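You operate a simulated robot arm through the tools that you are given. There is no shell and no other tool.

The job below is to be done with a simulated robot arm. You get a single attempt, and the scene is never put back.

JOB
Share out the beans: one scoop on each of the three small plates.
Fine: use the purple scoop, stand it back and put the lid on the bean box again. Set down upright: purple scoop.

Only the result counts: the job must be done as asked and must still hold three seconds after the hand-in. Knocking over, shifting, dropping, spilling or breaking anything else fails it. A push-on lid holds only when it is set on centred and level and pressed home; a screw cap is set on level and turned clockwise until tight.

ROBOT AND FRAMES
A 7-joint arm with a two-finger parallel gripper, fixed in place. Base frame: the origin is on the floor under the middle of its stand, x ahead of it, y to its left, z up; the work surface is at about z = 0.72. Lengths are in m, angles in degrees, forces in N, time in s.
With the tool pointing down near the work surface it reaches from about 0.34 to 0.78 m from the base axis. Its first joint turns from -166.0 to 166.0 degrees. Payload 3.91 kg.
Tool frame: the origin (TCP) lies between the finger pads and is the grasp point; the fingertips stand 0.03 m ahead of it; z points along the fingers, y is the line along which they close. The gripper opens to 0.11 m. The fingers are 0.02 m wide and 0.01 m thick; the gripper's body (0.048 by 0.112 m) begins 0.055 m behind the TCP.
Orientation is told as [roll, pitch, yaw] about the base's x, y, z axes, in that order, counted from this pose: with the fingers straight down and closing along the base's y, the tool's x points along the base's -x, its y along +y and its z along -z.

CONTROLS
- The arm moves only by the tool nudge_tool. Its arguments are lists of equal length, an entry for each row: "slide": the shift along the base's x, y, z in mm, a list of three; "dr": the turn, a rotation vector about the base's x, y, z in degrees, a list of three. In form: {"slide": [[x, y, z], ...], "dr": [[rx, ry, rz], ...]}. A call has 1 to 20 rows; each row is the pose to reach, as a shift and turn from the pose commanded when the call began. "fingers" is the gripper command, from -1 (shut) to 1 (fully open), values between in proportion, set as the call begins (left out, the last holds). A row lasts 0.2 s, in which the tool goes at most 0.05 m and 8.6 degrees; a call with a longer step from one row to the next is refused whole, and so is a gripper value outside its range. A pose out of reach is approached as far as the arm can. The call stops where the force on the tool passes 40 N (or 10 N more than at its start, if that is more) or the arm is blocked; 0.2 s more then pass. Each finger travels about 0.153 m/s and halts on what it meets, pressing with about 23 N; the grip force reading is that of the motor and also rises with nothing between the fingers. The clock runs only during rows and for 0.2 s after the last one: add rows that repeat a pose to give the fingers time. It gives the time, the measured TCP pose, the force on the tool (base axes), the opening and the grip force at its end, in the units of the frame above (readings bear some noise), with the torque about the TCP (base axes, N m) and any sound that the robot's microphone picked up, and new pictures: "pictures" is both (left out), scene, wrist or none.
- Cameras (640 x 400 px; columns grow to the right, rows downward): "scene" is fixed at [0.4025, 0.6505, 1.3272]; the picture's right is [-0.74, 0.67, 0.00], its down [0.56, 0.62, -0.55] and it looks along [-0.37, -0.41, -0.84] (base axes); focal length 272 px, centre (320, 200). "wrist" rides on the gripper at [0.077, 0.007, -0.115] in the tool frame; the picture's right is [-0.09, 1.00, 0.00], its down [-0.80, -0.07, -0.59] and it looks along [-0.59, -0.05, 0.80] (tool axes); focal length 270 px, centre (320, 200). There is no depth. A picture from a camera that has moved, and an enlarged one, comes with that camera's place and axes in the base frame and with its lens.
- move_column(by): slides the trunk up (or, below 0, down) by that many m; the arm rides with it, the base frame stays. It gives what a move gives, with no picture.
- close_up(camera, box): a new picture of the part [left, top, right, bottom] of that camera's present view, enlarged. It takes no simulated time.
- close_job(): hands the job in; it is judged then, once.

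Places have to be worked out from the pictures, the camera data and where the tool is seen. Open the gripper and draw the arm clear of the work before you hand the job in, unless the task says otherwise.

The tools are called after "Emit:" by a JSON object that holds its "name" and its "arguments". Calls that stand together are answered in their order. nudge_tool: Moves the arm, as the interface text tells. Its arguments: {"type":"object","properties":{"slide":{"type":"array"},"dr":{"type":"array"},"fingers":{"type":"number"},"pictures":{"type":"string","enum":["both","scene","wrist","none"]}},"required":["slide","dr"]} The other tools are called the same way: move_column (by) moves the trunk up or down; close_up (camera, box) takes an enlarged picture of a part of a camera's view; close_job () hands the job in.

At the start:

```text
clock: 0.0
tool_pos: [0.1074, 0.4668, 1.048]
orientation: [0.0, 0.0, -0.1]
wrist_force: [-0.4, 1.0, -0.1]
wrist_torque: [0.02, -0.02, 0.0]
grip_width: 0.1102
grasp_force: 0.1
trunk travel left (down, up): [-0.5, 0.11]
```

scene: 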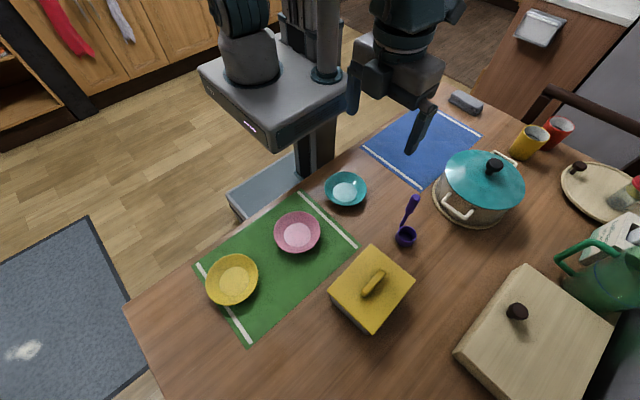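
wrist: 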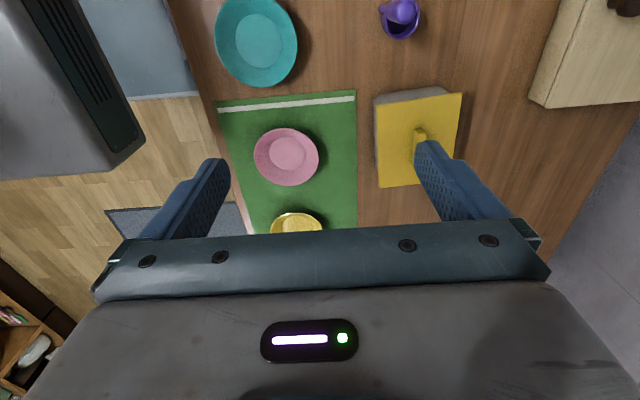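

The pictures show the three plates along y≈0.38, the yellow-lidded bean box near (0.23, 0.61) and the purple scoop near (0.05, 0.57). I look closer at the scoop, the box and the plates before I move.

Emit:
{"name": "close_up", "arguments": {"camera": "scene", "box": [360, 180, 460, 260]}}

Emit:
{"name": "close_up", "arguments": {"camera": "scene", "box": [310, 230, 430, 350]}}

Emit:
{"name": "close_up", "arguments": {"camera": "wrist", "box": [340, 0, 500, 200]}}

Emit:
{"name": "close_up", "arguments": {"camera": "scene", "box": [190, 160, 390, 320]}}

```text
5.00 times, centred on (410, 220) of scene
camera zoom: at [0.4025, 0.6505, 1.3272], right [-0.74, 0.67, 0.0], down [0.56, 0.62, -0.55], along [-0.37, -0.41, -0.84], focal length 1362 px, centre (-130, 100)
```

zoom: 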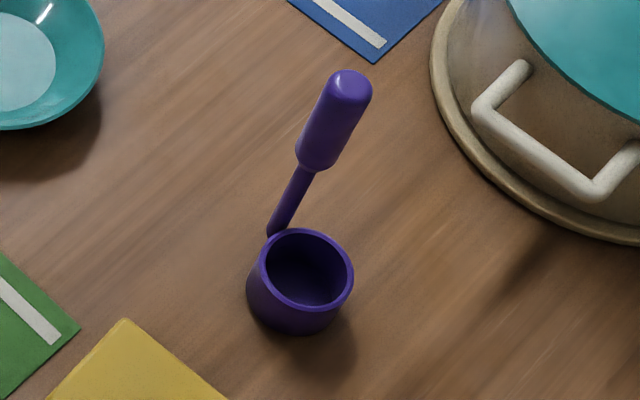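

```text
3.33 times, centred on (370, 290) of scene
camera zoom: at [0.4025, 0.6505, 1.3272], right [-0.74, 0.67, 0.0], down [0.56, 0.62, -0.55], along [-0.37, -0.41, -0.84], focal length 908 px, centre (153, -100)
```

zoom: 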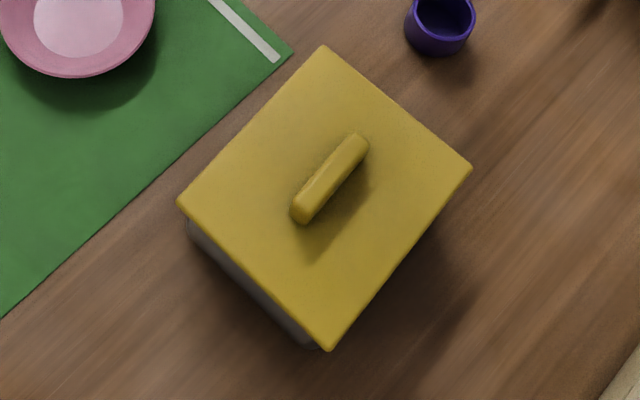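

```text
2.00 times, centred on (420, 100) of wrist
camera zoom: at [0.0297, 0.4741, 1.1645], right [0.09, 1.0, 0.0], down [0.8, -0.07, 0.59], along [0.59, -0.05, -0.8], focal length 541 px, centre (120, 400)
```

zoom: 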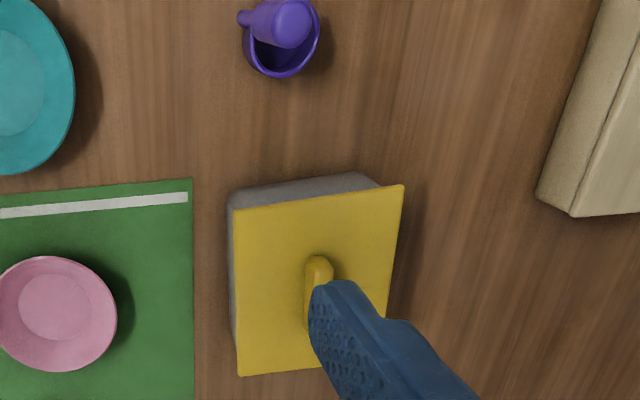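

```text
2.50 times, centred on (290, 240) of scene
camera zoom: at [0.4025, 0.6505, 1.3272], right [-0.74, 0.67, 0.0], down [0.56, 0.62, -0.55], along [-0.37, -0.41, -0.84], focal length 681 px, centre (395, 100)
```

zoom: 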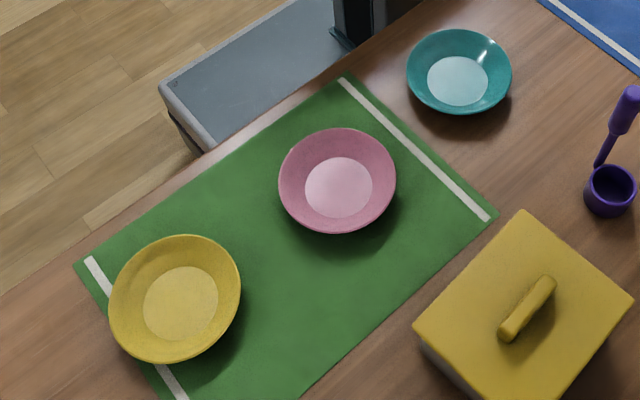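

The scoop stands upright: a cup about 44 mm wide, with a vertical handle rising from its -y side to about z = 0.88. The box lid is centred near (0.225, 0.605) at z ≈ 0.79, and its bar handle runs along x, turned about +4°. I move above the lid to look at it from closer.

Emit:
{"name": "nudge_tool", "arguments": {"slide": [[25, 30, -15], [50, 60, -30], [75, 90, -45], [95, 115, -60], [108, 138, -78], [108, 138, -78]], "dr": [[0, 0, 1], [0, 0, 2], [0, 0, 3], [0, 0, 4], [0, 0, 4], [0, 0, 4]], "fingers": 1}}

```text
clock: 1.4
tool_pos: [0.2139, 0.6041, 0.9716]
orientation: [0.1, 0.1, 4.0]
wrist_force: [0.2, 0.0, 0.3]
wrist_torque: [-0.01, -0.02, -0.02]
grip_width: 0.1099
grasp_force: 0.1
trunk travel left (down, up): [-0.5, 0.11]
camera wrist: at [0.1366, 0.6055, 1.0873], right [0.02, 1.0, 0.0], down [0.8, -0.01, 0.59], along [0.59, -0.01, -0.8], focal length 270 px, centre (320, 200)
```

scene: 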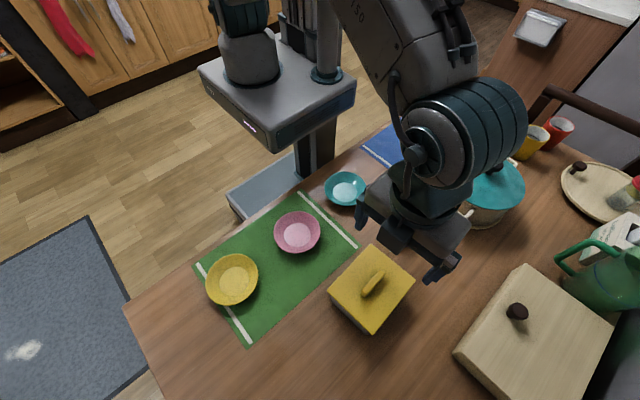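
wrist: 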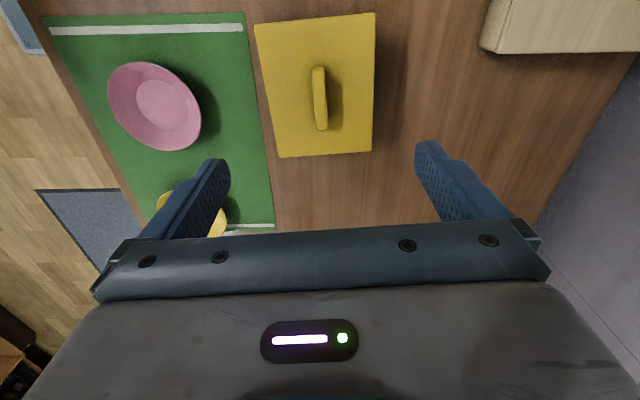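

From the wrist view the lid handle is at about (0.220, 0.604), turned about 3°. I partly close the fingers and go down to just above it.

Emit:
{"name": "nudge_tool", "arguments": {"slide": [[3, 0, -30], [6, 0, -70], [6, 0, -105], [6, 0, -115], [6, 0, -115]], "dr": [[0, 0, -0.5], [0, 0, -0.5], [0, 0, -0.5], [0, 0, -0.5], [0, 0, -0.5]], "fingers": -0.1}}

```text
clock: 2.6
tool_pos: [0.2189, 0.6048, 0.8558]
orientation: [0.1, 0.0, 3.4]
wrist_force: [0.2, 0.8, -0.4]
wrist_torque: [0.01, 0.01, 0.02]
grip_width: 0.0493
grasp_force: 0.0
trunk travel left (down, up): [-0.5, 0.11]
camera wrist: at [0.1426, 0.6081, 0.9714], right [0.03, 1.0, 0.0], down [0.8, -0.02, 0.59], along [0.59, -0.02, -0.8], focal length 270 px, centre (320, 200)
```

scene: 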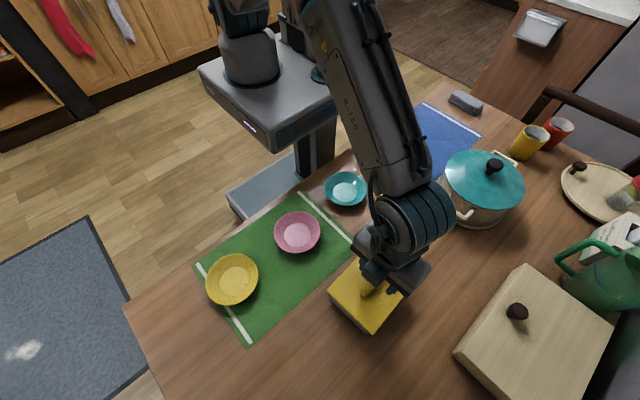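
wrist: 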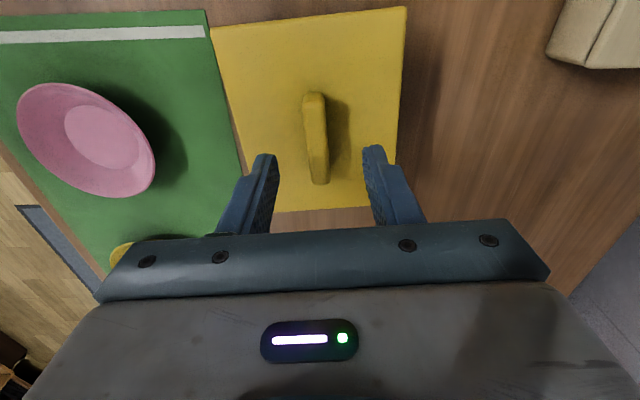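

The fingers straddle the handle, centred in both x and y. I go down a little more and look at the heights.

Emit:
{"name": "nudge_tool", "arguments": {"slide": [[-1, -1, -15], [-1, -1, -25], [-1, -1, -27]], "dr": [[0, 0, 0], [0, 0, 0], [0, 0, 0]]}}

Emit:
{"name": "close_up", "arguments": {"camera": "scene", "box": [320, 220, 440, 340]}}

Emit:
{"name": "close_up", "arguments": {"camera": "wrist", "box": [200, 20, 440, 240]}}

```text
clock: 3.4
tool_pos: [0.2191, 0.6048, 0.8298]
orientation: [0.1, 0.0, 3.5]
wrist_force: [-0.7, 0.2, -0.4]
wrist_torque: [0.0, 0.0, -0.01]
grip_width: 0.0495
grasp_force: 0.1
trunk travel left (down, up): [-0.5, 0.11]
camera wrist: at [0.1421, 0.6068, 0.9452], right [0.03, 1.0, 0.0], down [0.8, -0.02, 0.59], along [0.59, -0.02, -0.8], focal length 270 px, centre (320, 200)
```

scene: 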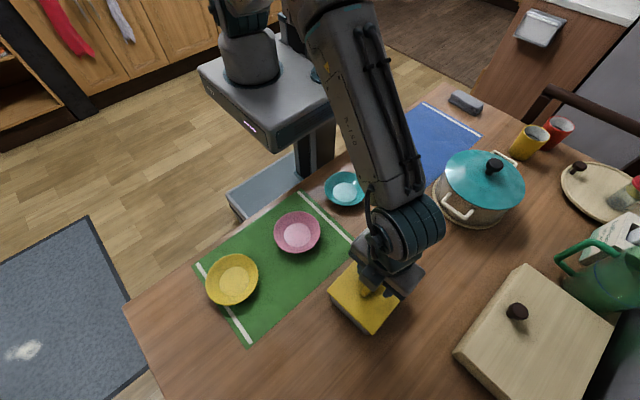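
wrist: 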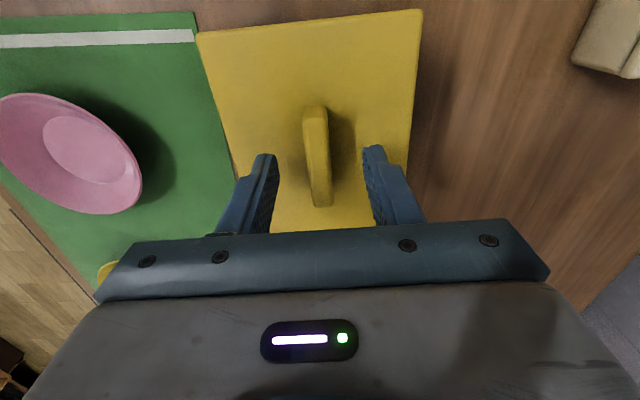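

```text
3.33 times, centred on (380, 280) of scene
camera zoom: at [0.4025, 0.6505, 1.3272], right [-0.74, 0.67, 0.0], down [0.56, 0.62, -0.55], along [-0.37, -0.41, -0.84], focal length 908 px, centre (120, -67)
```

zoom: 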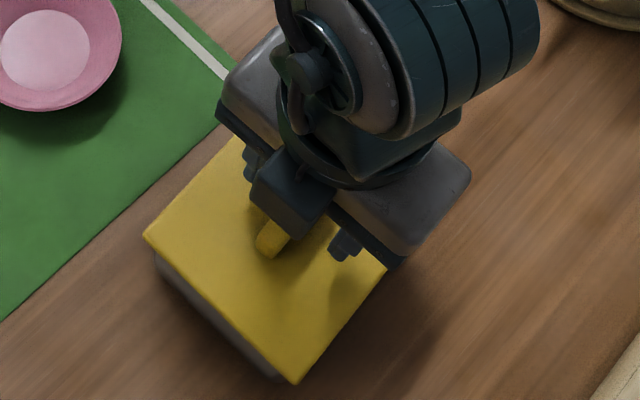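

```text
1.82 times, centred on (320, 130) of wrist
camera zoom: at [0.1421, 0.6068, 0.9452], right [0.03, 1.0, 0.0], down [0.8, -0.02, 0.59], along [0.59, -0.02, -0.8], focal length 491 px, centre (320, 327)
```

zoom: 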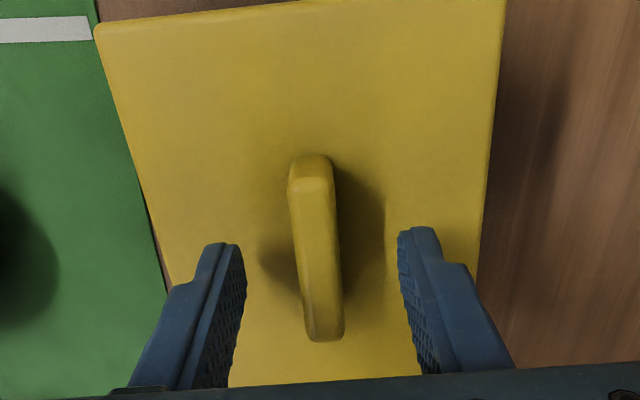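

Handle and fingers line up within about 1–2 mm. I ease down in small steps to feel for the lid.

Emit:
{"name": "nudge_tool", "arguments": {"slide": [[0, -1, -3], [0, -1, -6], [0, -1, -8]], "dr": [[0, 0, 0], [0, 0, 0], [0, 0, 0]], "pictures": "wrist"}}

```text
clock: 4.2
tool_pos: [0.2193, 0.6024, 0.8217]
orientation: [-0.1, 0.0, 3.4]
wrist_force: [1.1, -0.6, 0.1]
wrist_torque: [0.0, -0.01, -0.01]
grip_width: 0.0498
grasp_force: 0.0
trunk travel left (down, up): [-0.5, 0.11]
camera wrist: at [0.1421, 0.605, 0.9367], right [0.03, 1.0, 0.0], down [0.8, -0.02, 0.59], along [0.59, -0.02, -0.8], focal length 270 px, centre (320, 200)
```

wrist: 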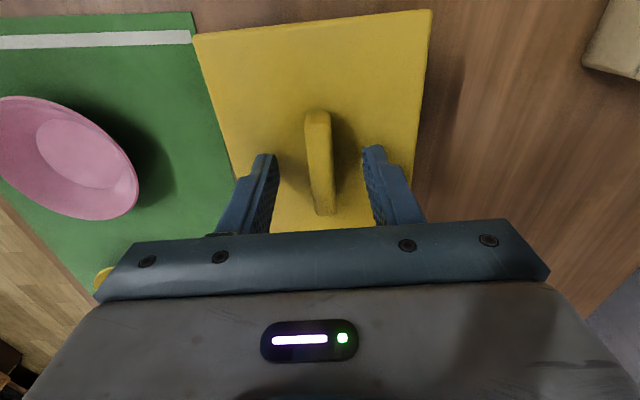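

By triangulation the lid top is at about 0.787 and the handle top at about 0.807, so the fingertips at 0.792 already overlap the bar well. I close on the handle.

Emit:
{"name": "nudge_tool", "arguments": {"slide": [[0, 0, -1], [0, 0, -1], [0, 0, -1], [0, 0, -1]], "dr": [[0, 0, 0], [0, 0, 0], [0, 0, 0], [0, 0, 0]], "fingers": -1, "pictures": "wrist"}}

```text
clock: 5.2
tool_pos: [0.2199, 0.6033, 0.8205]
orientation: [0.1, -0.1, 3.4]
wrist_force: [-0.1, -0.1, 0.4]
wrist_torque: [0.03, -0.05, -0.02]
grip_width: 0.0131
grasp_force: 22.6
trunk travel left (down, up): [-0.5, 0.11]
camera wrist: at [0.1426, 0.6054, 0.9357], right [0.03, 1.0, 0.0], down [0.8, -0.02, 0.59], along [0.59, -0.02, -0.8], focal length 270 px, centre (320, 200)
```

wrist: 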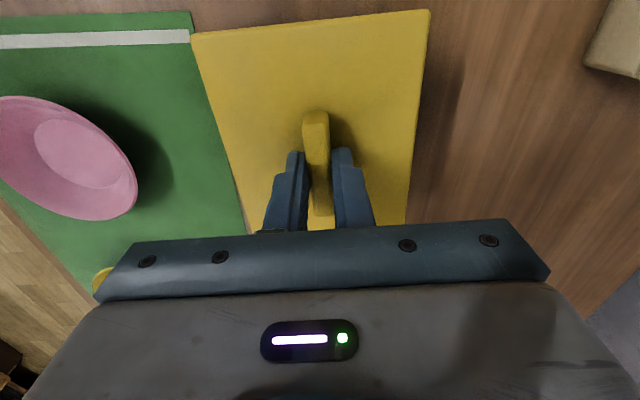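

The bar is gripped at 13 mm width. The seated lid pose is TCP (0.2199, 0.6033, 0.8205), yaw 3.4. I lift straight up slowly.

Emit:
{"name": "nudge_tool", "arguments": {"slide": [[0, 0, 2], [0, 0, 5], [0, 0, 10], [0, 0, 18], [0, 0, 30], [0, 0, 45], [0, 0, 60], [0, 0, 60]], "dr": [[0, 0, 0], [0, 0, 0], [0, 0, 0], [0, 0, 0], [0, 0, 0], [0, 0, 0], [0, 0, 0], [0, 0, 0]]}}

```text
clock: 7.0
tool_pos: [0.2182, 0.6022, 0.879]
orientation: [0.0, 0.0, 3.4]
wrist_force: [-0.5, -0.4, -0.6]
wrist_torque: [0.0, 0.01, 0.03]
grip_width: 0.013
grasp_force: 22.9
trunk travel left (down, up): [-0.5, 0.11]
camera wrist: at [0.1415, 0.604, 0.9945], right [0.03, 1.0, 0.0], down [0.8, -0.02, 0.59], along [0.59, -0.02, -0.8], focal length 270 px, centre (320, 200)
```

scene: 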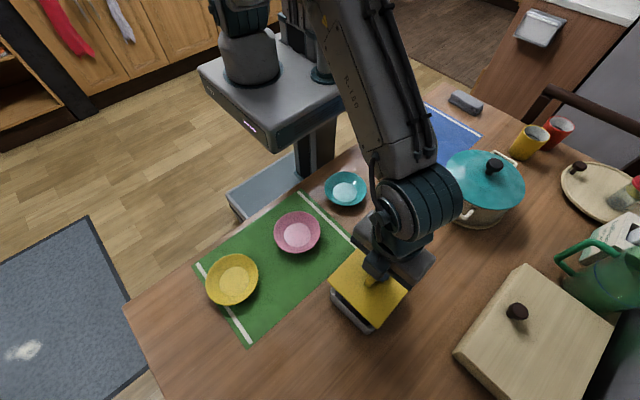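
wrist: 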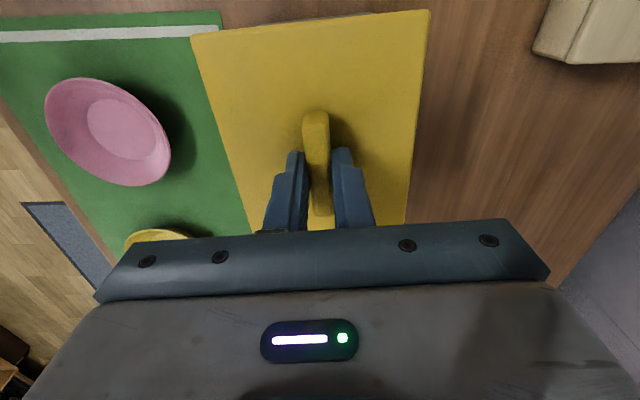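

The lid is clear and level. I carry it along +x to the free table area near (0.405, 0.59).

Emit:
{"name": "nudge_tool", "arguments": {"slide": [[35, -2, 5], [75, -4, 5], [115, -7, 5], [155, -10, 5], [187, -12, 5], [187, -12, 0], [187, -12, 0]], "dr": [[0, 0, 0], [0, 0, 0], [0, 0, 0], [0, 0, 0], [0, 0, 0], [0, 0, 0], [0, 0, 0]]}}

Emit:
{"name": "close_up", "arguments": {"camera": "scene", "box": [270, 220, 430, 400]}}

```text
clock: 8.6
tool_pos: [0.4068, 0.5908, 0.8792]
orientation: [0.0, 0.0, 3.5]
wrist_force: [0.2, -0.6, -0.3]
wrist_torque: [-0.01, -0.02, -0.01]
grip_width: 0.0131
grasp_force: 22.8
trunk travel left (down, up): [-0.5, 0.11]
camera wrist: at [0.3296, 0.5937, 0.9946], right [0.03, 1.0, 0.0], down [0.8, -0.02, 0.59], along [0.59, -0.02, -0.8], focal length 270 px, centre (320, 200)
```

scene: 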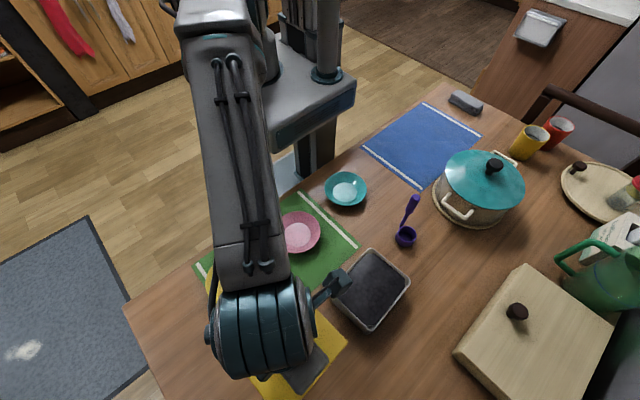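
wrist: 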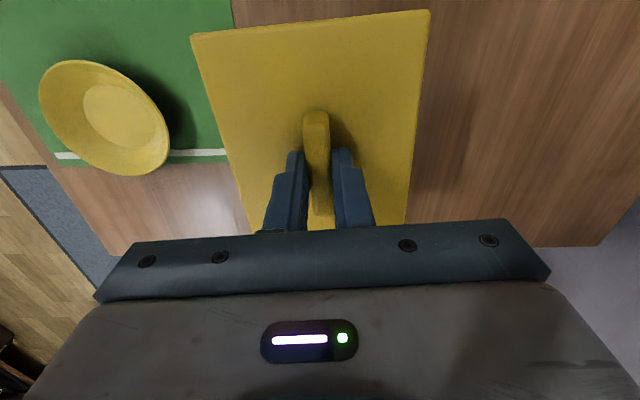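

```text
2.22 times, centred on (350, 310) of scene
camera zoom: at [0.4025, 0.6505, 1.3272], right [-0.74, 0.67, 0.0], down [0.56, 0.62, -0.55], along [-0.37, -0.41, -0.84], focal length 605 px, centre (253, -44)
```

zoom: 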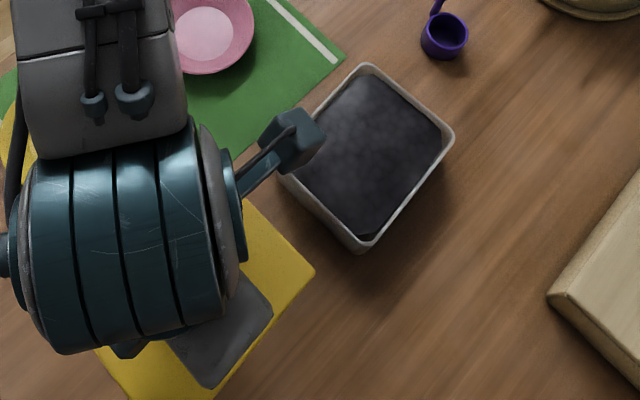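

The box is open and the dark beans sit close to its rim. Now I lower the lid to the table, quickly at first and then in fine steps until contact.

Emit:
{"name": "nudge_tool", "arguments": {"slide": [[0, 0, -30], [0, 0, -60], [0, 0, -80], [0, 0, -90], [0, 0, -94], [0, 0, -98], [0, 0, -101], [0, 0, -103], [0, 0, -103]], "dr": [[0, 0, 0], [0, 0, 0], [0, 0, 0], [0, 0, 0], [0, 0, 0], [0, 0, 0], [0, 0, 0], [0, 0, 0], [0, 0, 0]], "pictures": "wrist"}}

```text
clock: 10.6
tool_pos: [0.4058, 0.5906, 0.7775]
orientation: [0.0, 0.0, 3.5]
wrist_force: [-0.3, 0.0, -0.5]
wrist_torque: [-0.04, 0.04, 0.02]
grip_width: 0.0133
grasp_force: 23.2
trunk travel left (down, up): [-0.5, 0.11]
camera wrist: at [0.3302, 0.5929, 0.8932], right [0.03, 1.0, 0.0], down [0.8, -0.02, 0.59], along [0.59, -0.02, -0.8], focal length 270 px, centre (320, 200)
```

wrist: 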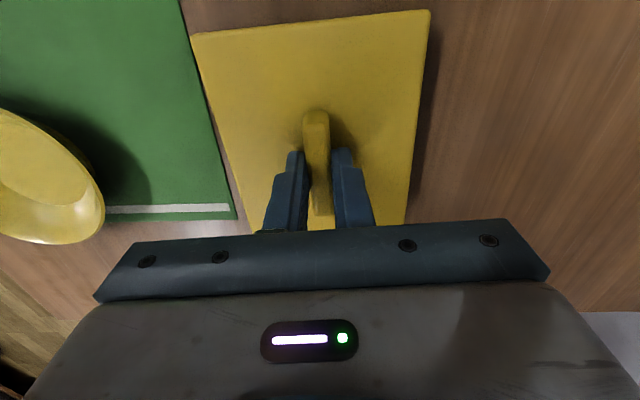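

There is no contact at 0.7775. I continue in 2 mm steps.

Emit:
{"name": "nudge_tool", "arguments": {"slide": [[0, 0, -2], [0, 0, -4], [0, 0, -6], [0, 0, -8], [0, 0, -8]], "dr": [[0, 0, 0], [0, 0, 0], [0, 0, 0], [0, 0, 0], [0, 0, 0]], "pictures": "wrist"}}

```text
clock: 11.8
tool_pos: [0.4065, 0.5898, 0.7681]
orientation: [0.0, 0.0, 3.5]
wrist_force: [0.3, 0.4, 1.0]
wrist_torque: [0.04, 0.0, -0.02]
grip_width: 0.013
grasp_force: 22.6
trunk travel left (down, up): [-0.5, 0.11]
camera wrist: at [0.3301, 0.5927, 0.8837], right [0.03, 1.0, 0.0], down [0.8, -0.02, 0.59], along [0.59, -0.02, -0.8], focal length 270 px, centre (320, 200)
```

wrist: 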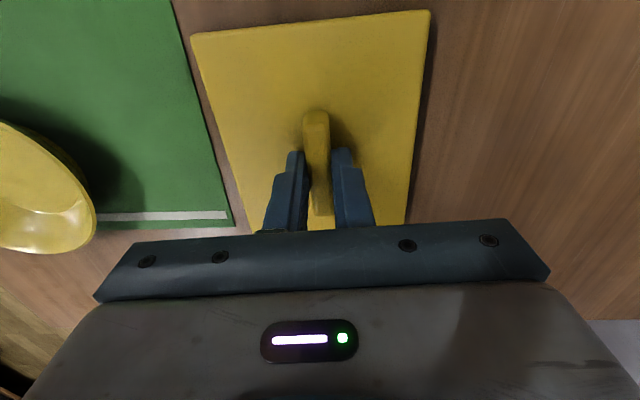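

Still next to no force at 0.768. I keep going down in small steps.

Emit:
{"name": "nudge_tool", "arguments": {"slide": [[0, 0, -2], [0, 0, -4], [0, 0, -5], [0, 0, -5]], "dr": [[0, 0, 0], [0, 0, 0], [0, 0, 0], [0, 0, 0]], "pictures": "wrist"}}

```text
clock: 12.8
tool_pos: [0.4054, 0.5898, 0.7665]
orientation: [0.2, -0.2, 3.3]
wrist_force: [1.7, 1.5, 18.1]
wrist_torque: [-0.05, -0.1, -0.01]
grip_width: 0.0132
grasp_force: 23.2
trunk travel left (down, up): [-0.5, 0.11]
camera wrist: at [0.3296, 0.5922, 0.8812], right [0.03, 1.0, 0.0], down [0.8, -0.02, 0.6], along [0.6, -0.01, -0.8], focal length 270 px, centre (320, 200)
```

wrist: 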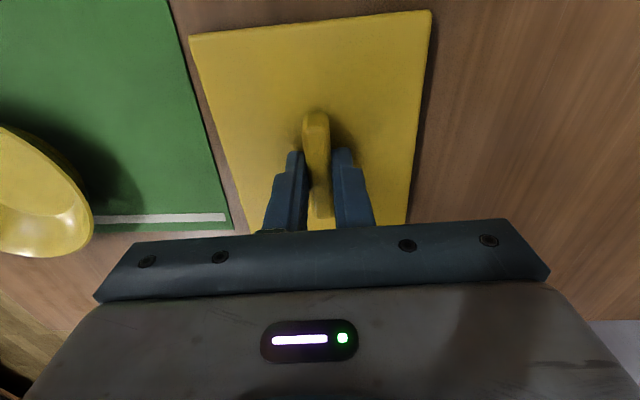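

The lid touches the table at TCP z ≈ 0.767. I relieve the press, open the fingers and rise.

Emit:
{"name": "nudge_tool", "arguments": {"slide": [[0, 0, 3], [0, 0, 3]], "dr": [[0, 0, 0], [0, 0, 0]], "pictures": "none"}}

Emit:
{"name": "nudge_tool", "arguments": {"slide": [[0, 0, 0], [0, 0, 0], [0, 0, 0]], "dr": [[0, 0, 0], [0, 0, 0], [0, 0, 0]], "fingers": -0.1, "pictures": "none"}}

Emit:
{"name": "nudge_tool", "arguments": {"slide": [[0, 0, 10], [0, 0, 40], [0, 0, 85], [0, 0, 130], [0, 0, 170], [0, 0, 170]], "dr": [[0, 0, 0], [0, 0, 0], [0, 0, 0], [0, 0, 0], [0, 0, 0], [0, 0, 0]]}}

```text
clock: 13.4
tool_pos: [0.4069, 0.5879, 0.7659]
orientation: [-0.1, 0.0, 3.5]
wrist_force: [2.4, 0.7, 6.5]
wrist_torque: [0.11, -0.53, 0.04]
grip_width: 0.0131
grasp_force: 23.1
trunk travel left (down, up): [-0.5, 0.11]
```

```text
clock: 14.2
tool_pos: [0.407, 0.5905, 0.766]
orientation: [0.0, 0.0, 3.5]
wrist_force: [0.5, -0.8, -0.6]
wrist_torque: [0.02, -0.03, 0.0]
grip_width: 0.0495
grasp_force: 0.2
trunk travel left (down, up): [-0.5, 0.11]
```

```text
clock: 15.6
tool_pos: [0.4029, 0.5909, 0.9404]
orientation: [0.0, 0.0, 3.5]
wrist_force: [0.3, 0.2, -0.3]
wrist_torque: [0.01, 0.02, 0.0]
grip_width: 0.0493
grasp_force: 0.0
trunk travel left (down, up): [-0.5, 0.11]
camera wrist: at [0.327, 0.5932, 1.0545], right [0.03, 1.0, 0.0], down [0.8, -0.02, 0.59], along [0.59, -0.02, -0.8], focal length 270 px, centre (320, 200)
```

scene: 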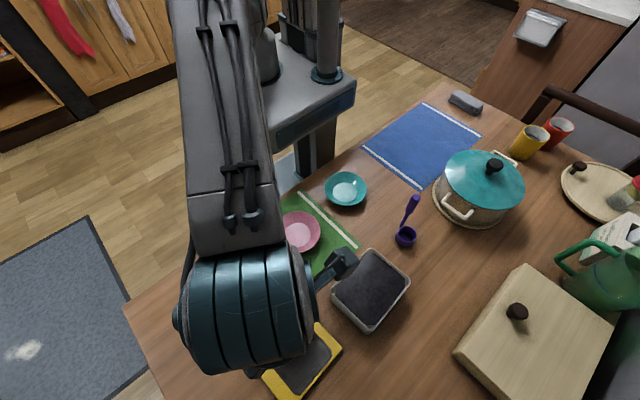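
wrist: 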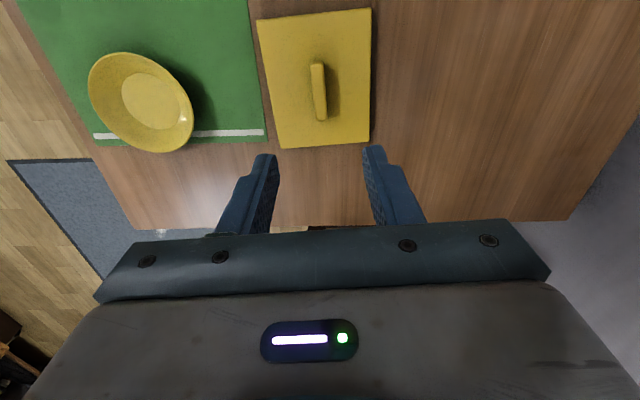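

The lid lies flat on the table. Next I go back over the box and scoop side to look down into the box.

Emit:
{"name": "nudge_tool", "arguments": {"slide": [[-40, 0, 10], [-80, 0, 20], [-120, 0, 30], [-160, 0, 40], [-200, 0, 50], [-240, 0, 55], [-270, 0, 60], [-270, 0, 60]], "dr": [[0, 0, 0], [0, 0, 0], [0, 0, 0], [0, 0, 0], [0, 0, 0], [0, 0, 0], [0, 0, 0], [0, 0, 0]]}}

Emit:
{"name": "close_up", "arguments": {"camera": "scene", "box": [320, 230, 420, 340]}}

Emit:
{"name": "close_up", "arguments": {"camera": "wrist", "box": [220, 20, 440, 240]}}

```text
clock: 17.4
tool_pos: [0.1346, 0.5917, 0.9982]
orientation: [0.0, 0.0, 3.5]
wrist_force: [-0.6, -0.4, -0.4]
wrist_torque: [0.03, -0.02, 0.01]
grip_width: 0.0493
grasp_force: 0.1
trunk travel left (down, up): [-0.5, 0.11]
camera wrist: at [0.058, 0.5947, 1.113], right [0.03, 1.0, 0.0], down [0.8, -0.02, 0.59], along [0.59, -0.02, -0.8], focal length 270 px, centre (320, 200)
```

scene: 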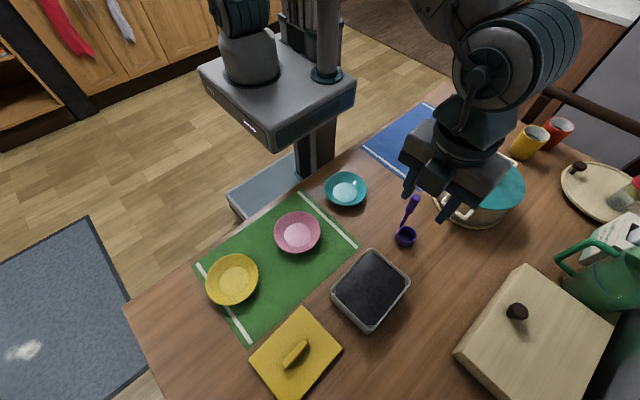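
wrist: 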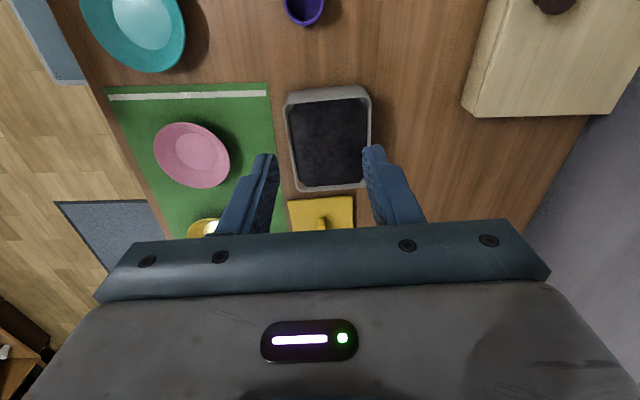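

```text
3.64 times, centred on (370, 285) of scene
camera zoom: at [0.4025, 0.6505, 1.3272], right [-0.74, 0.67, 0.0], down [0.56, 0.62, -0.55], along [-0.37, -0.41, -0.84], focal length 991 px, centre (138, -109)
```

zoom: 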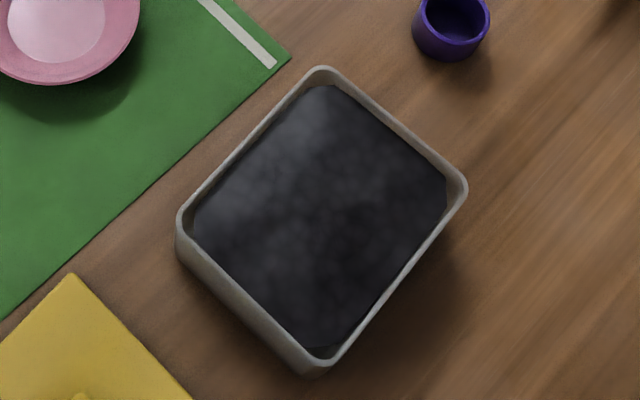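

```text
1.82 times, centred on (330, 130) of wrist
camera zoom: at [0.058, 0.5947, 1.113], right [0.03, 1.0, 0.0], down [0.8, -0.02, 0.59], along [0.59, -0.02, -0.8], focal length 491 px, centre (302, 327)
```

zoom: 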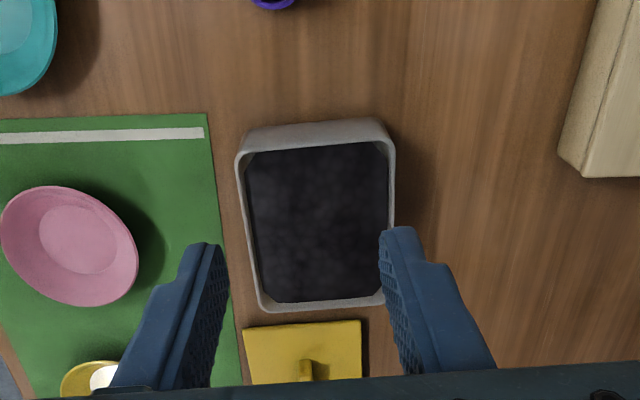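

The beans look like one dark surface some way below the rim. I take tighter pictures to judge its depth and the scoop's direction.

Emit:
{"name": "close_up", "arguments": {"camera": "scene", "box": [335, 245, 385, 290]}}

Emit:
{"name": "close_up", "arguments": {"camera": "scene", "box": [370, 255, 420, 300]}}

Emit:
{"name": "close_up", "arguments": {"camera": "scene", "box": [385, 190, 430, 250]}}

Emit:
{"name": "close_up", "arguments": {"camera": "scene", "box": [320, 165, 370, 215]}}

```text
8.89 times, centred on (360, 268) of scene
camera zoom: at [0.4025, 0.6505, 1.3272], right [-0.74, 0.67, 0.0], down [0.56, 0.62, -0.55], along [-0.37, -0.41, -0.84], focal length 2421 px, centre (-36, -400)
```

zoom: 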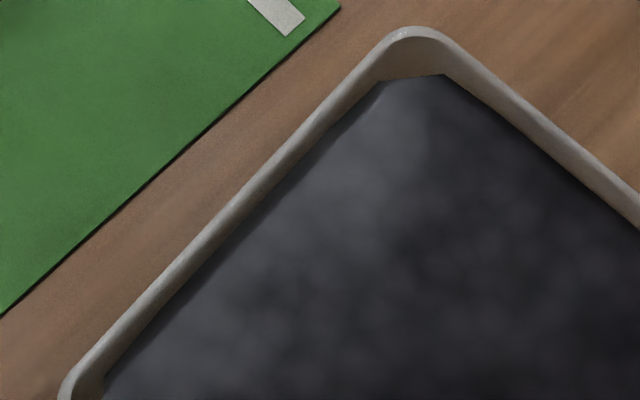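

```text
8.89 times, centred on (395, 278) of scene
camera zoom: at [0.4025, 0.6505, 1.3272], right [-0.74, 0.67, 0.0], down [0.56, 0.62, -0.55], along [-0.37, -0.41, -0.84], focal length 2421 px, centre (-347, -489)
```

zoom: 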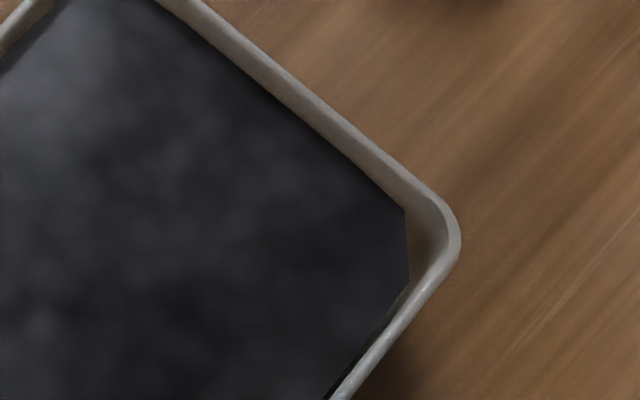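

```text
6.67 times, centred on (408, 220) of scene
camera zoom: at [0.4025, 0.6505, 1.3272], right [-0.74, 0.67, 0.0], down [0.56, 0.62, -0.55], along [-0.37, -0.41, -0.84], focal length 1816 px, centre (-263, 67)
```

zoom: 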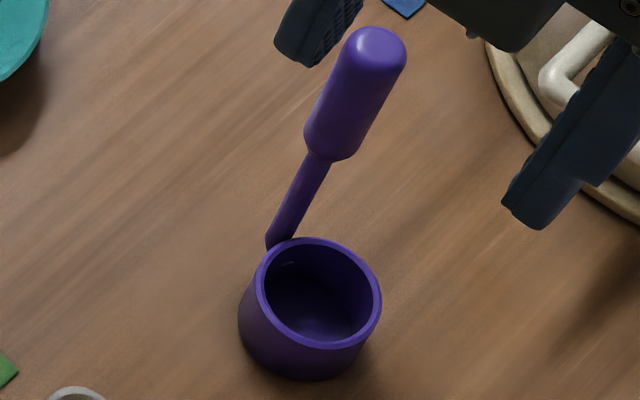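

```text
8.00 times, centred on (345, 190) of scene
camera zoom: at [0.4025, 0.6505, 1.3272], right [-0.74, 0.67, 0.0], down [0.56, 0.62, -0.55], along [-0.37, -0.41, -0.84], focal length 2179 px, centre (120, 280)
```

zoom: 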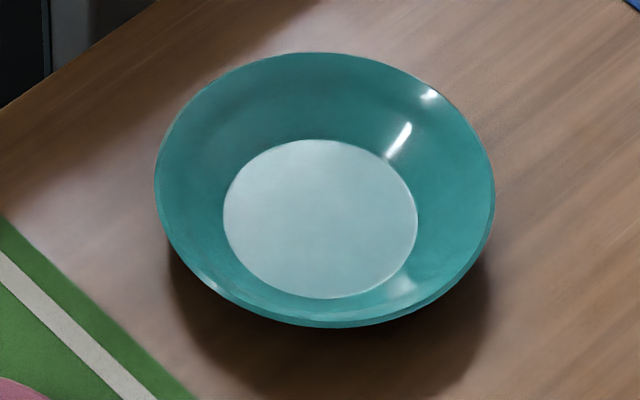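

The bean surface seems to lie roughly 12–18 mm below the rim. The scoop's handle-to-cup direction is near azimuth 66°, so I turn the gripper to that yaw and back off on the handle side for a close look with the wrist camera.

Emit:
{"name": "nudge_tool", "arguments": {"slide": [[-15, -14, 0], [-30, -28, 0], [-45, -42, 0], [-60, -56, 0], [-75, -70, 0], [-90, -84, 0], [-105, -98, 0], [-115, -112, 0], [-115, -112, 0]], "dr": [[0, 0, 8], [0, 0, 16], [0, 0, 24], [0, 0, 32], [0, 0, 40], [0, 0, 48], [0, 0, 56], [0, 0, 62.5], [0, 0, 62.5]]}}

```text
clock: 19.4
tool_pos: [0.0212, 0.4785, 0.9969]
orientation: [0.0, 0.0, 65.9]
wrist_force: [-0.7, -0.1, -0.5]
wrist_torque: [0.01, 0.01, 0.02]
grip_width: 0.0494
grasp_force: 0.1
trunk travel left (down, up): [-0.5, 0.11]
camera wrist: at [-0.015, 0.4104, 1.1119], right [-0.87, 0.48, 0.0], down [0.39, 0.7, 0.59], along [0.29, 0.52, -0.8], focal length 270 px, centre (320, 200)
```

scene: 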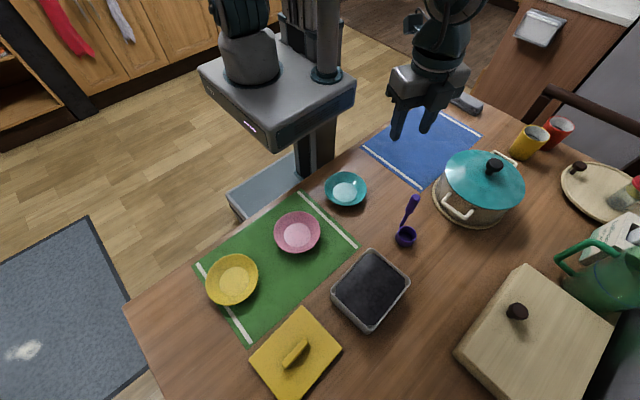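
wrist: 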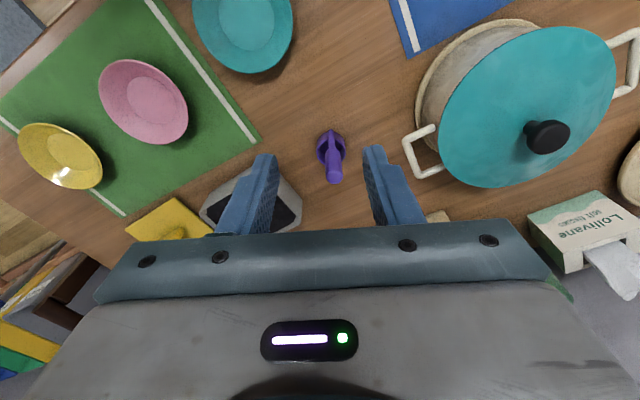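

The scoop shows up right between the fingers in the wrist view. I zoom in on it.

Emit:
{"name": "close_up", "arguments": {"camera": "wrist", "box": [290, 110, 370, 200]}}

```text
4.44 times, centred on (330, 155) of wrist
camera zoom: at [-0.015, 0.4104, 1.1119], right [-0.87, 0.48, 0.0], down [0.39, 0.7, 0.59], along [0.29, 0.52, -0.8], focal length 1201 px, centre (276, 400)
```

zoom: 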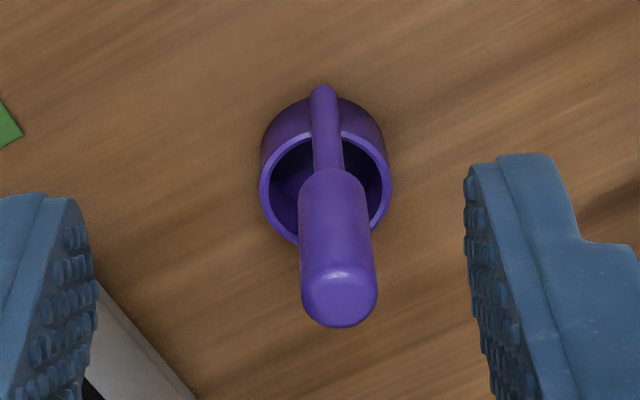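

The handle stands near (0.049, 0.552), with a grip part about 17 mm thick from z ≈ 0.80 to 0.872. The cup rim is near z = 0.75. I will grip it with the hand leaning 40° back towards the robot, so that pouring needs less hand tilt later. I go to the leaned pre-grasp pose.

Emit:
{"name": "nudge_tool", "arguments": {"slide": [[0, 0, 0], [0, 0, 0], [0, 5, -20], [2, 10, -50], [4, 20, -85], [4, 20, -85]], "dr": [[7.3, -3.25, 0], [14.6, -6.5, 0], [21.9, -9.75, 0], [29.2, -13.0, 0], [36.5, -16.3, 0], [36.5, -16.3, 0]]}}

```text
clock: 20.8
tool_pos: [0.0249, 0.4996, 0.9207]
orientation: [0.5, -40.3, 65.4]
wrist_force: [-0.6, -0.2, -0.3]
wrist_torque: [0.04, 0.0, -0.01]
grip_width: 0.0495
grasp_force: 0.1
trunk travel left (down, up): [-0.5, 0.11]
camera wrist: at [-0.0357, 0.3811, 0.9584], right [-0.88, 0.47, 0.07], down [0.16, 0.17, 0.97], along [0.44, 0.87, -0.23], focal length 270 px, centre (320, 200)
```

scene: 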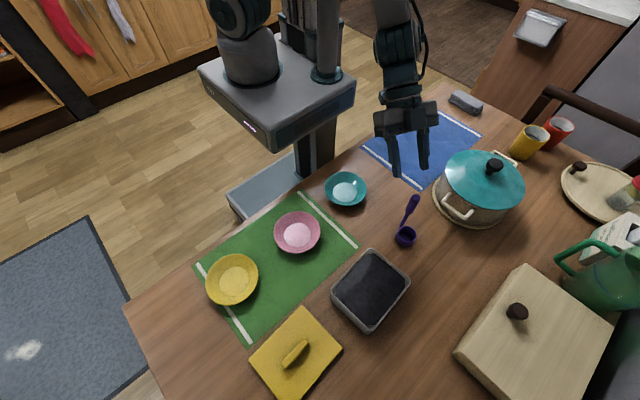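
wrist: 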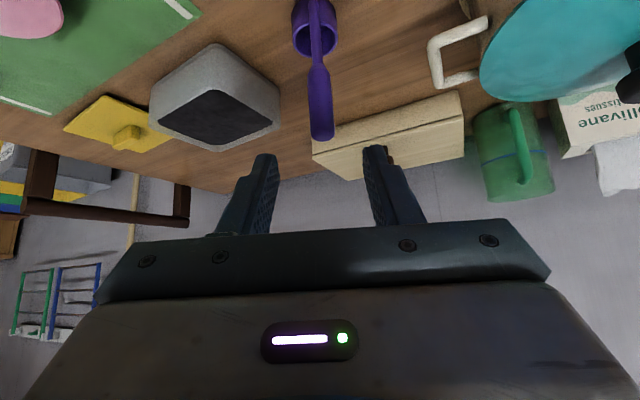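

The leaned pose works well, and the handle is centred ahead of the fingers. Before I grasp, I test with the empty hand that the pour tilts can be reached, so I rise and turn to yaw 0 near the cyan plate.

Emit:
{"name": "nudge_tool", "arguments": {"slide": [[0, -10, 30], [10, -20, 60], [30, -40, 70], [50, -60, 70], [70, -80, 60], [90, -95, 50], [115, -105, 30], [135, -115, 0], [135, -115, -20]], "dr": [[0, 0, -8], [0, 0, -16], [0, 0, -24], [0, 0, -32], [0, 0, -40], [0, 0, -48], [0, 0, -56], [0, 0, -64], [0, 0, -65.4]], "pictures": "scene"}}

Emit:
{"name": "nudge_tool", "arguments": {"slide": [[0, 0, 0], [0, 0, 0], [0, 0, 0], [0, 0, 0], [0, 0, 0], [0, 0, 0], [0, 0, 0], [0, 0, 0], [0, 0, 0], [0, 0, 0], [0, 0, 0], [0, 0, 0], [0, 0, 0], [0, 0, 0]], "dr": [[0, 8, 0], [0, 16, 0], [0, 24, 0], [0, 32, 0], [0, 40, 0], [0, 48, 0], [0, 56, 0], [0, 64, 0], [0, 72, 0], [0, 80, 0], [0, 88, 0], [0, 96, 0], [0, 104, 0], [0, 110, 0]], "pictures": "scene"}}

```text
clock: 22.8
tool_pos: [0.1609, 0.3852, 0.8914]
orientation: [-0.1, -40.0, 0.5]
wrist_force: [0.3, 0.1, 1.2]
wrist_torque: [0.03, 0.01, -0.03]
grip_width: 0.0497
grasp_force: 0.1
trunk travel left (down, up): [-0.5, 0.11]
```

scene: 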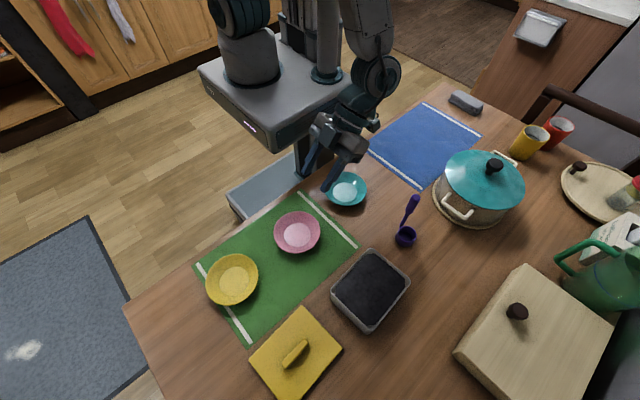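

```text
clock: 25.8
tool_pos: [0.1598, 0.3841, 0.8941]
orientation: [1.7, 70.3, 1.2]
wrist_force: [0.0, 0.5, -0.4]
wrist_torque: [-0.01, 0.02, 0.0]
grip_width: 0.0495
grasp_force: 0.0
trunk travel left (down, up): [-0.5, 0.11]
```

scene: 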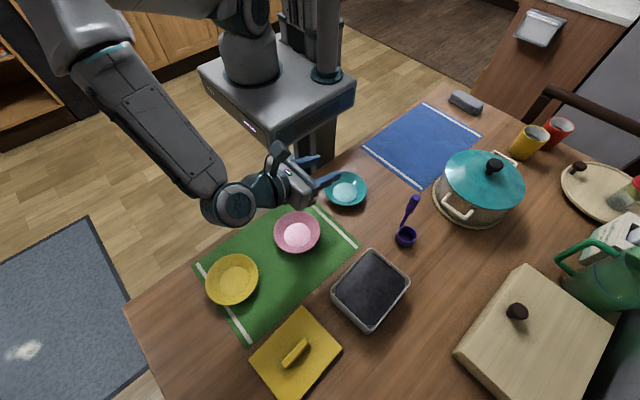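

Pitch +70 can be reached by the cyan plate. I test a bit more tilt there, then the yellow plate's pose.

Emit:
{"name": "nudge_tool", "arguments": {"slide": [[0, 0, 0], [0, 0, 0], [0, 0, 0]], "dr": [[0, 7.5, 0], [0, 15, 0], [0, 15, 0]], "pictures": "none"}}

Emit:
{"name": "nudge_tool", "arguments": {"slide": [[40, 0, 0], [80, 0, 0], [120, 0, 0], [160, 0, 0], [200, 0, 0], [240, 0, 0], [280, 0, 0], [320, 0, 0], [350, 0, 0], [350, 0, 0]], "dr": [[0, -1, 0], [0, -3, 0], [0, -5, 0], [0, -8, 0], [0, -10, 0], [0, -12, 0], [0, -15, 0], [0, -15, 0], [0, -15, 0], [0, -15, 0]], "pictures": "scene"}}

```text
clock: 26.6
tool_pos: [0.1594, 0.3828, 0.8916]
orientation: [5.8, 85.1, 5.3]
wrist_force: [0.9, -0.5, 0.5]
wrist_torque: [0.01, 0.02, 0.01]
grip_width: 0.0493
grasp_force: 0.0
trunk travel left (down, up): [-0.5, 0.11]
```

```text
clock: 28.8
tool_pos: [0.4559, 0.3813, 0.8929]
orientation: [1.4, 70.0, 1.2]
wrist_force: [0.4, 0.5, -0.1]
wrist_torque: [0.01, 0.02, -0.02]
grip_width: 0.0494
grasp_force: 0.0
out of reach, approached as far as the arm can: row 8, 9, 10
trunk travel left (down, up): [-0.5, 0.11]
```

scene: 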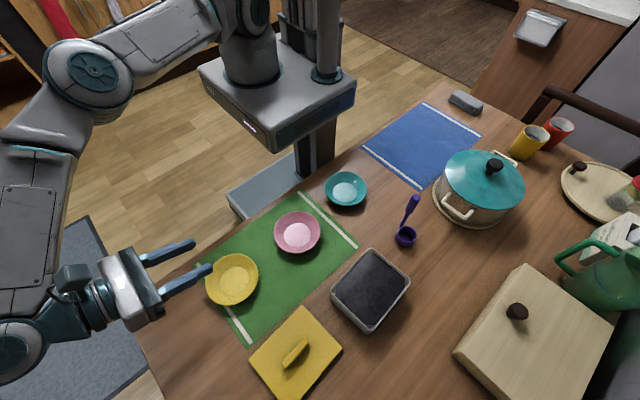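

The yellow plate's pour with c along +x runs out of reach at x ≈ 0.456. There I will pour in a tangential direction, at yaw of about -45, and I test that pose now.

Emit:
{"name": "nudge_tool", "arguments": {"slide": [[-25, -10, 0], [-40, -25, 0], [-40, -40, 0], [-35, -50, 0], [-30, -60, 0], [-30, -65, 0], [-30, -65, 0]], "dr": [[0, 0, -8], [0, 0, -16], [0, 0, -24], [0, 0, -32], [0, 0, -40], [0, 0, -45], [0, 0, -45]], "pictures": "scene"}}

```text
clock: 30.4
tool_pos: [0.4262, 0.3162, 0.8928]
orientation: [1.6, 69.9, -43.8]
wrist_force: [0.5, -0.6, -0.4]
wrist_torque: [-0.01, -0.02, 0.0]
grip_width: 0.0496
grasp_force: 0.1
trunk travel left (down, up): [-0.5, 0.11]
```

scene: 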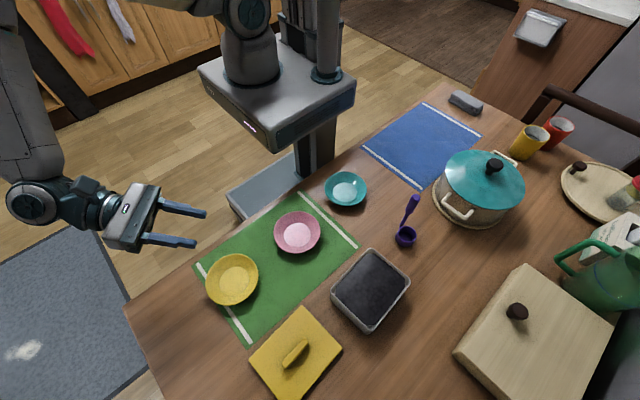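

That pose is reached at (0.426, 0.316). I extend to the actual target, x ≈ 0.487.

Emit:
{"name": "nudge_tool", "arguments": {"slide": [[30, 0, 0], [60, 0, 0], [60, 0, -30], [60, 0, -60], [60, 0, -60]], "dr": [[0, 0, 0], [0, 0, 0], [0, 0, 0], [0, 0, 0], [0, 0, 0]], "pictures": "scene"}}

```text
clock: 31.6
tool_pos: [0.4893, 0.3177, 0.8322]
orientation: [1.7, 69.9, -43.7]
wrist_force: [-0.9, 1.1, 0.4]
wrist_torque: [-0.02, -0.02, 0.01]
grip_width: 0.0495
grasp_force: 0.0
trunk travel left (down, up): [-0.5, 0.11]
```

scene: 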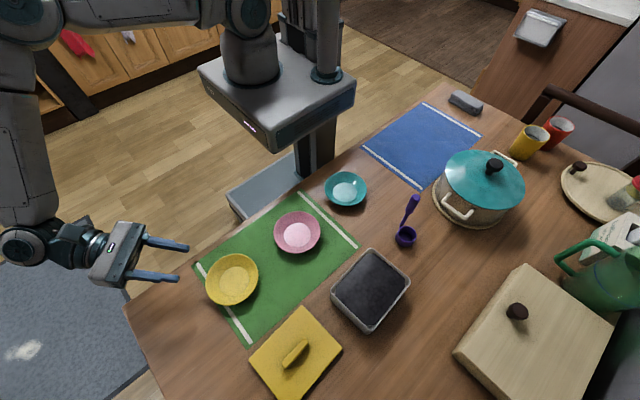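

That pose is reachable too. I return to the scoop: first pitch back to -40 while rising.

Emit:
{"name": "nudge_tool", "arguments": {"slide": [[-10, 5, 30], [-30, 10, 60], [-50, 20, 90], [-70, 30, 120], [-90, 40, 140], [-110, 50, 140], [-130, 60, 140], [-150, 70, 140], [-170, 80, 140], [-190, 90, 140], [-210, 100, 140], [-230, 110, 140], [-250, 110, 140], [-260, 110, 140]], "dr": [[-5.43, -5.68, 0], [-10.86, -11.36, 0], [-16.29, -17.04, 0], [-21.7, -22.7, 0], [-27.1, -28.4, 0], [-32.6, -34.1, 0], [-38.0, -39.75, 0], [-43.4, -45.4, 0], [-48.9, -51.1, 0], [-54.3, -56.8, 0], [-59.7, -62.5, 0], [-65.1, -68.1, 0], [-70.6, -73.8, 0], [-76.0, -79.5, 0]], "pictures": "scene"}}

```text
clock: 34.6
tool_pos: [0.2257, 0.4285, 0.9746]
orientation: [1.5, -40.1, -43.9]
wrist_force: [-0.1, -0.4, 0.0]
wrist_torque: [0.0, -0.03, 0.01]
grip_width: 0.0498
grasp_force: 0.0
trunk travel left (down, up): [-0.5, 0.11]
```

scene: 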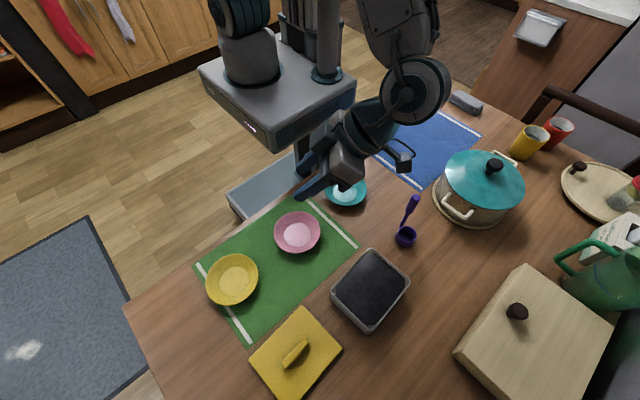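

Now I yaw around to about 64° and return to the pre-grasp spot, keeping high until the end.

Emit:
{"name": "nudge_tool", "arguments": {"slide": [[-15, 0, 20], [-30, 0, 20], [-45, 0, 20], [-60, 0, 20], [-75, 0, 20], [-90, 0, 20], [-105, 5, 20], [-120, 10, 20], [-135, 15, 20], [-150, 25, 20], [-165, 35, 15], [-185, 50, 0], [-200, 65, -20], [-200, 70, -55], [-200, 70, -55]], "dr": [[0, 0, 8], [0, 0, 16], [0, 0, 24], [0, 0, 32], [0, 0, 40], [0, 0, 48], [0, 0, 56], [0, 0, 64], [0, 0, 72], [0, 0, 80], [0, 0, 88], [0, 0, 96], [0, 0, 104], [0, 0, 108], [0, 0, 108]]}}

```text
clock: 37.8
tool_pos: [0.0268, 0.4966, 0.9193]
orientation: [1.6, -39.9, 64.3]
wrist_force: [0.6, -0.7, 0.5]
wrist_torque: [0.02, 0.03, 0.02]
grip_width: 0.0495
grasp_force: 0.0
trunk travel left (down, up): [-0.5, 0.11]
camera wrist: at [-0.0339, 0.3791, 0.9593], right [-0.88, 0.48, 0.08], down [0.18, 0.17, 0.97], along [0.45, 0.86, -0.24], focal length 270 px, centre (320, 200)
```

scene: 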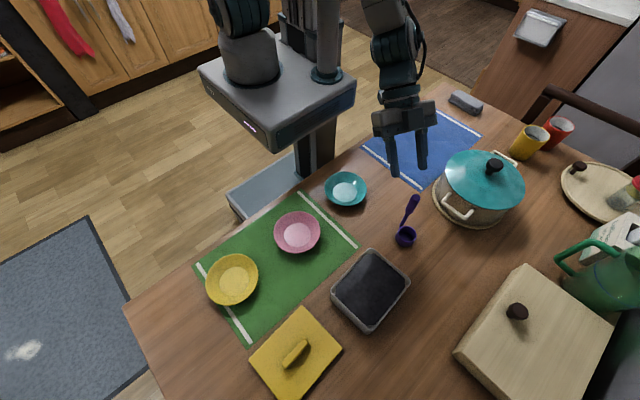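
wrist: 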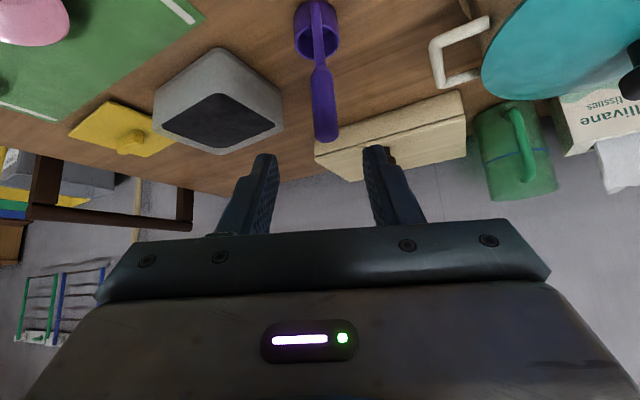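

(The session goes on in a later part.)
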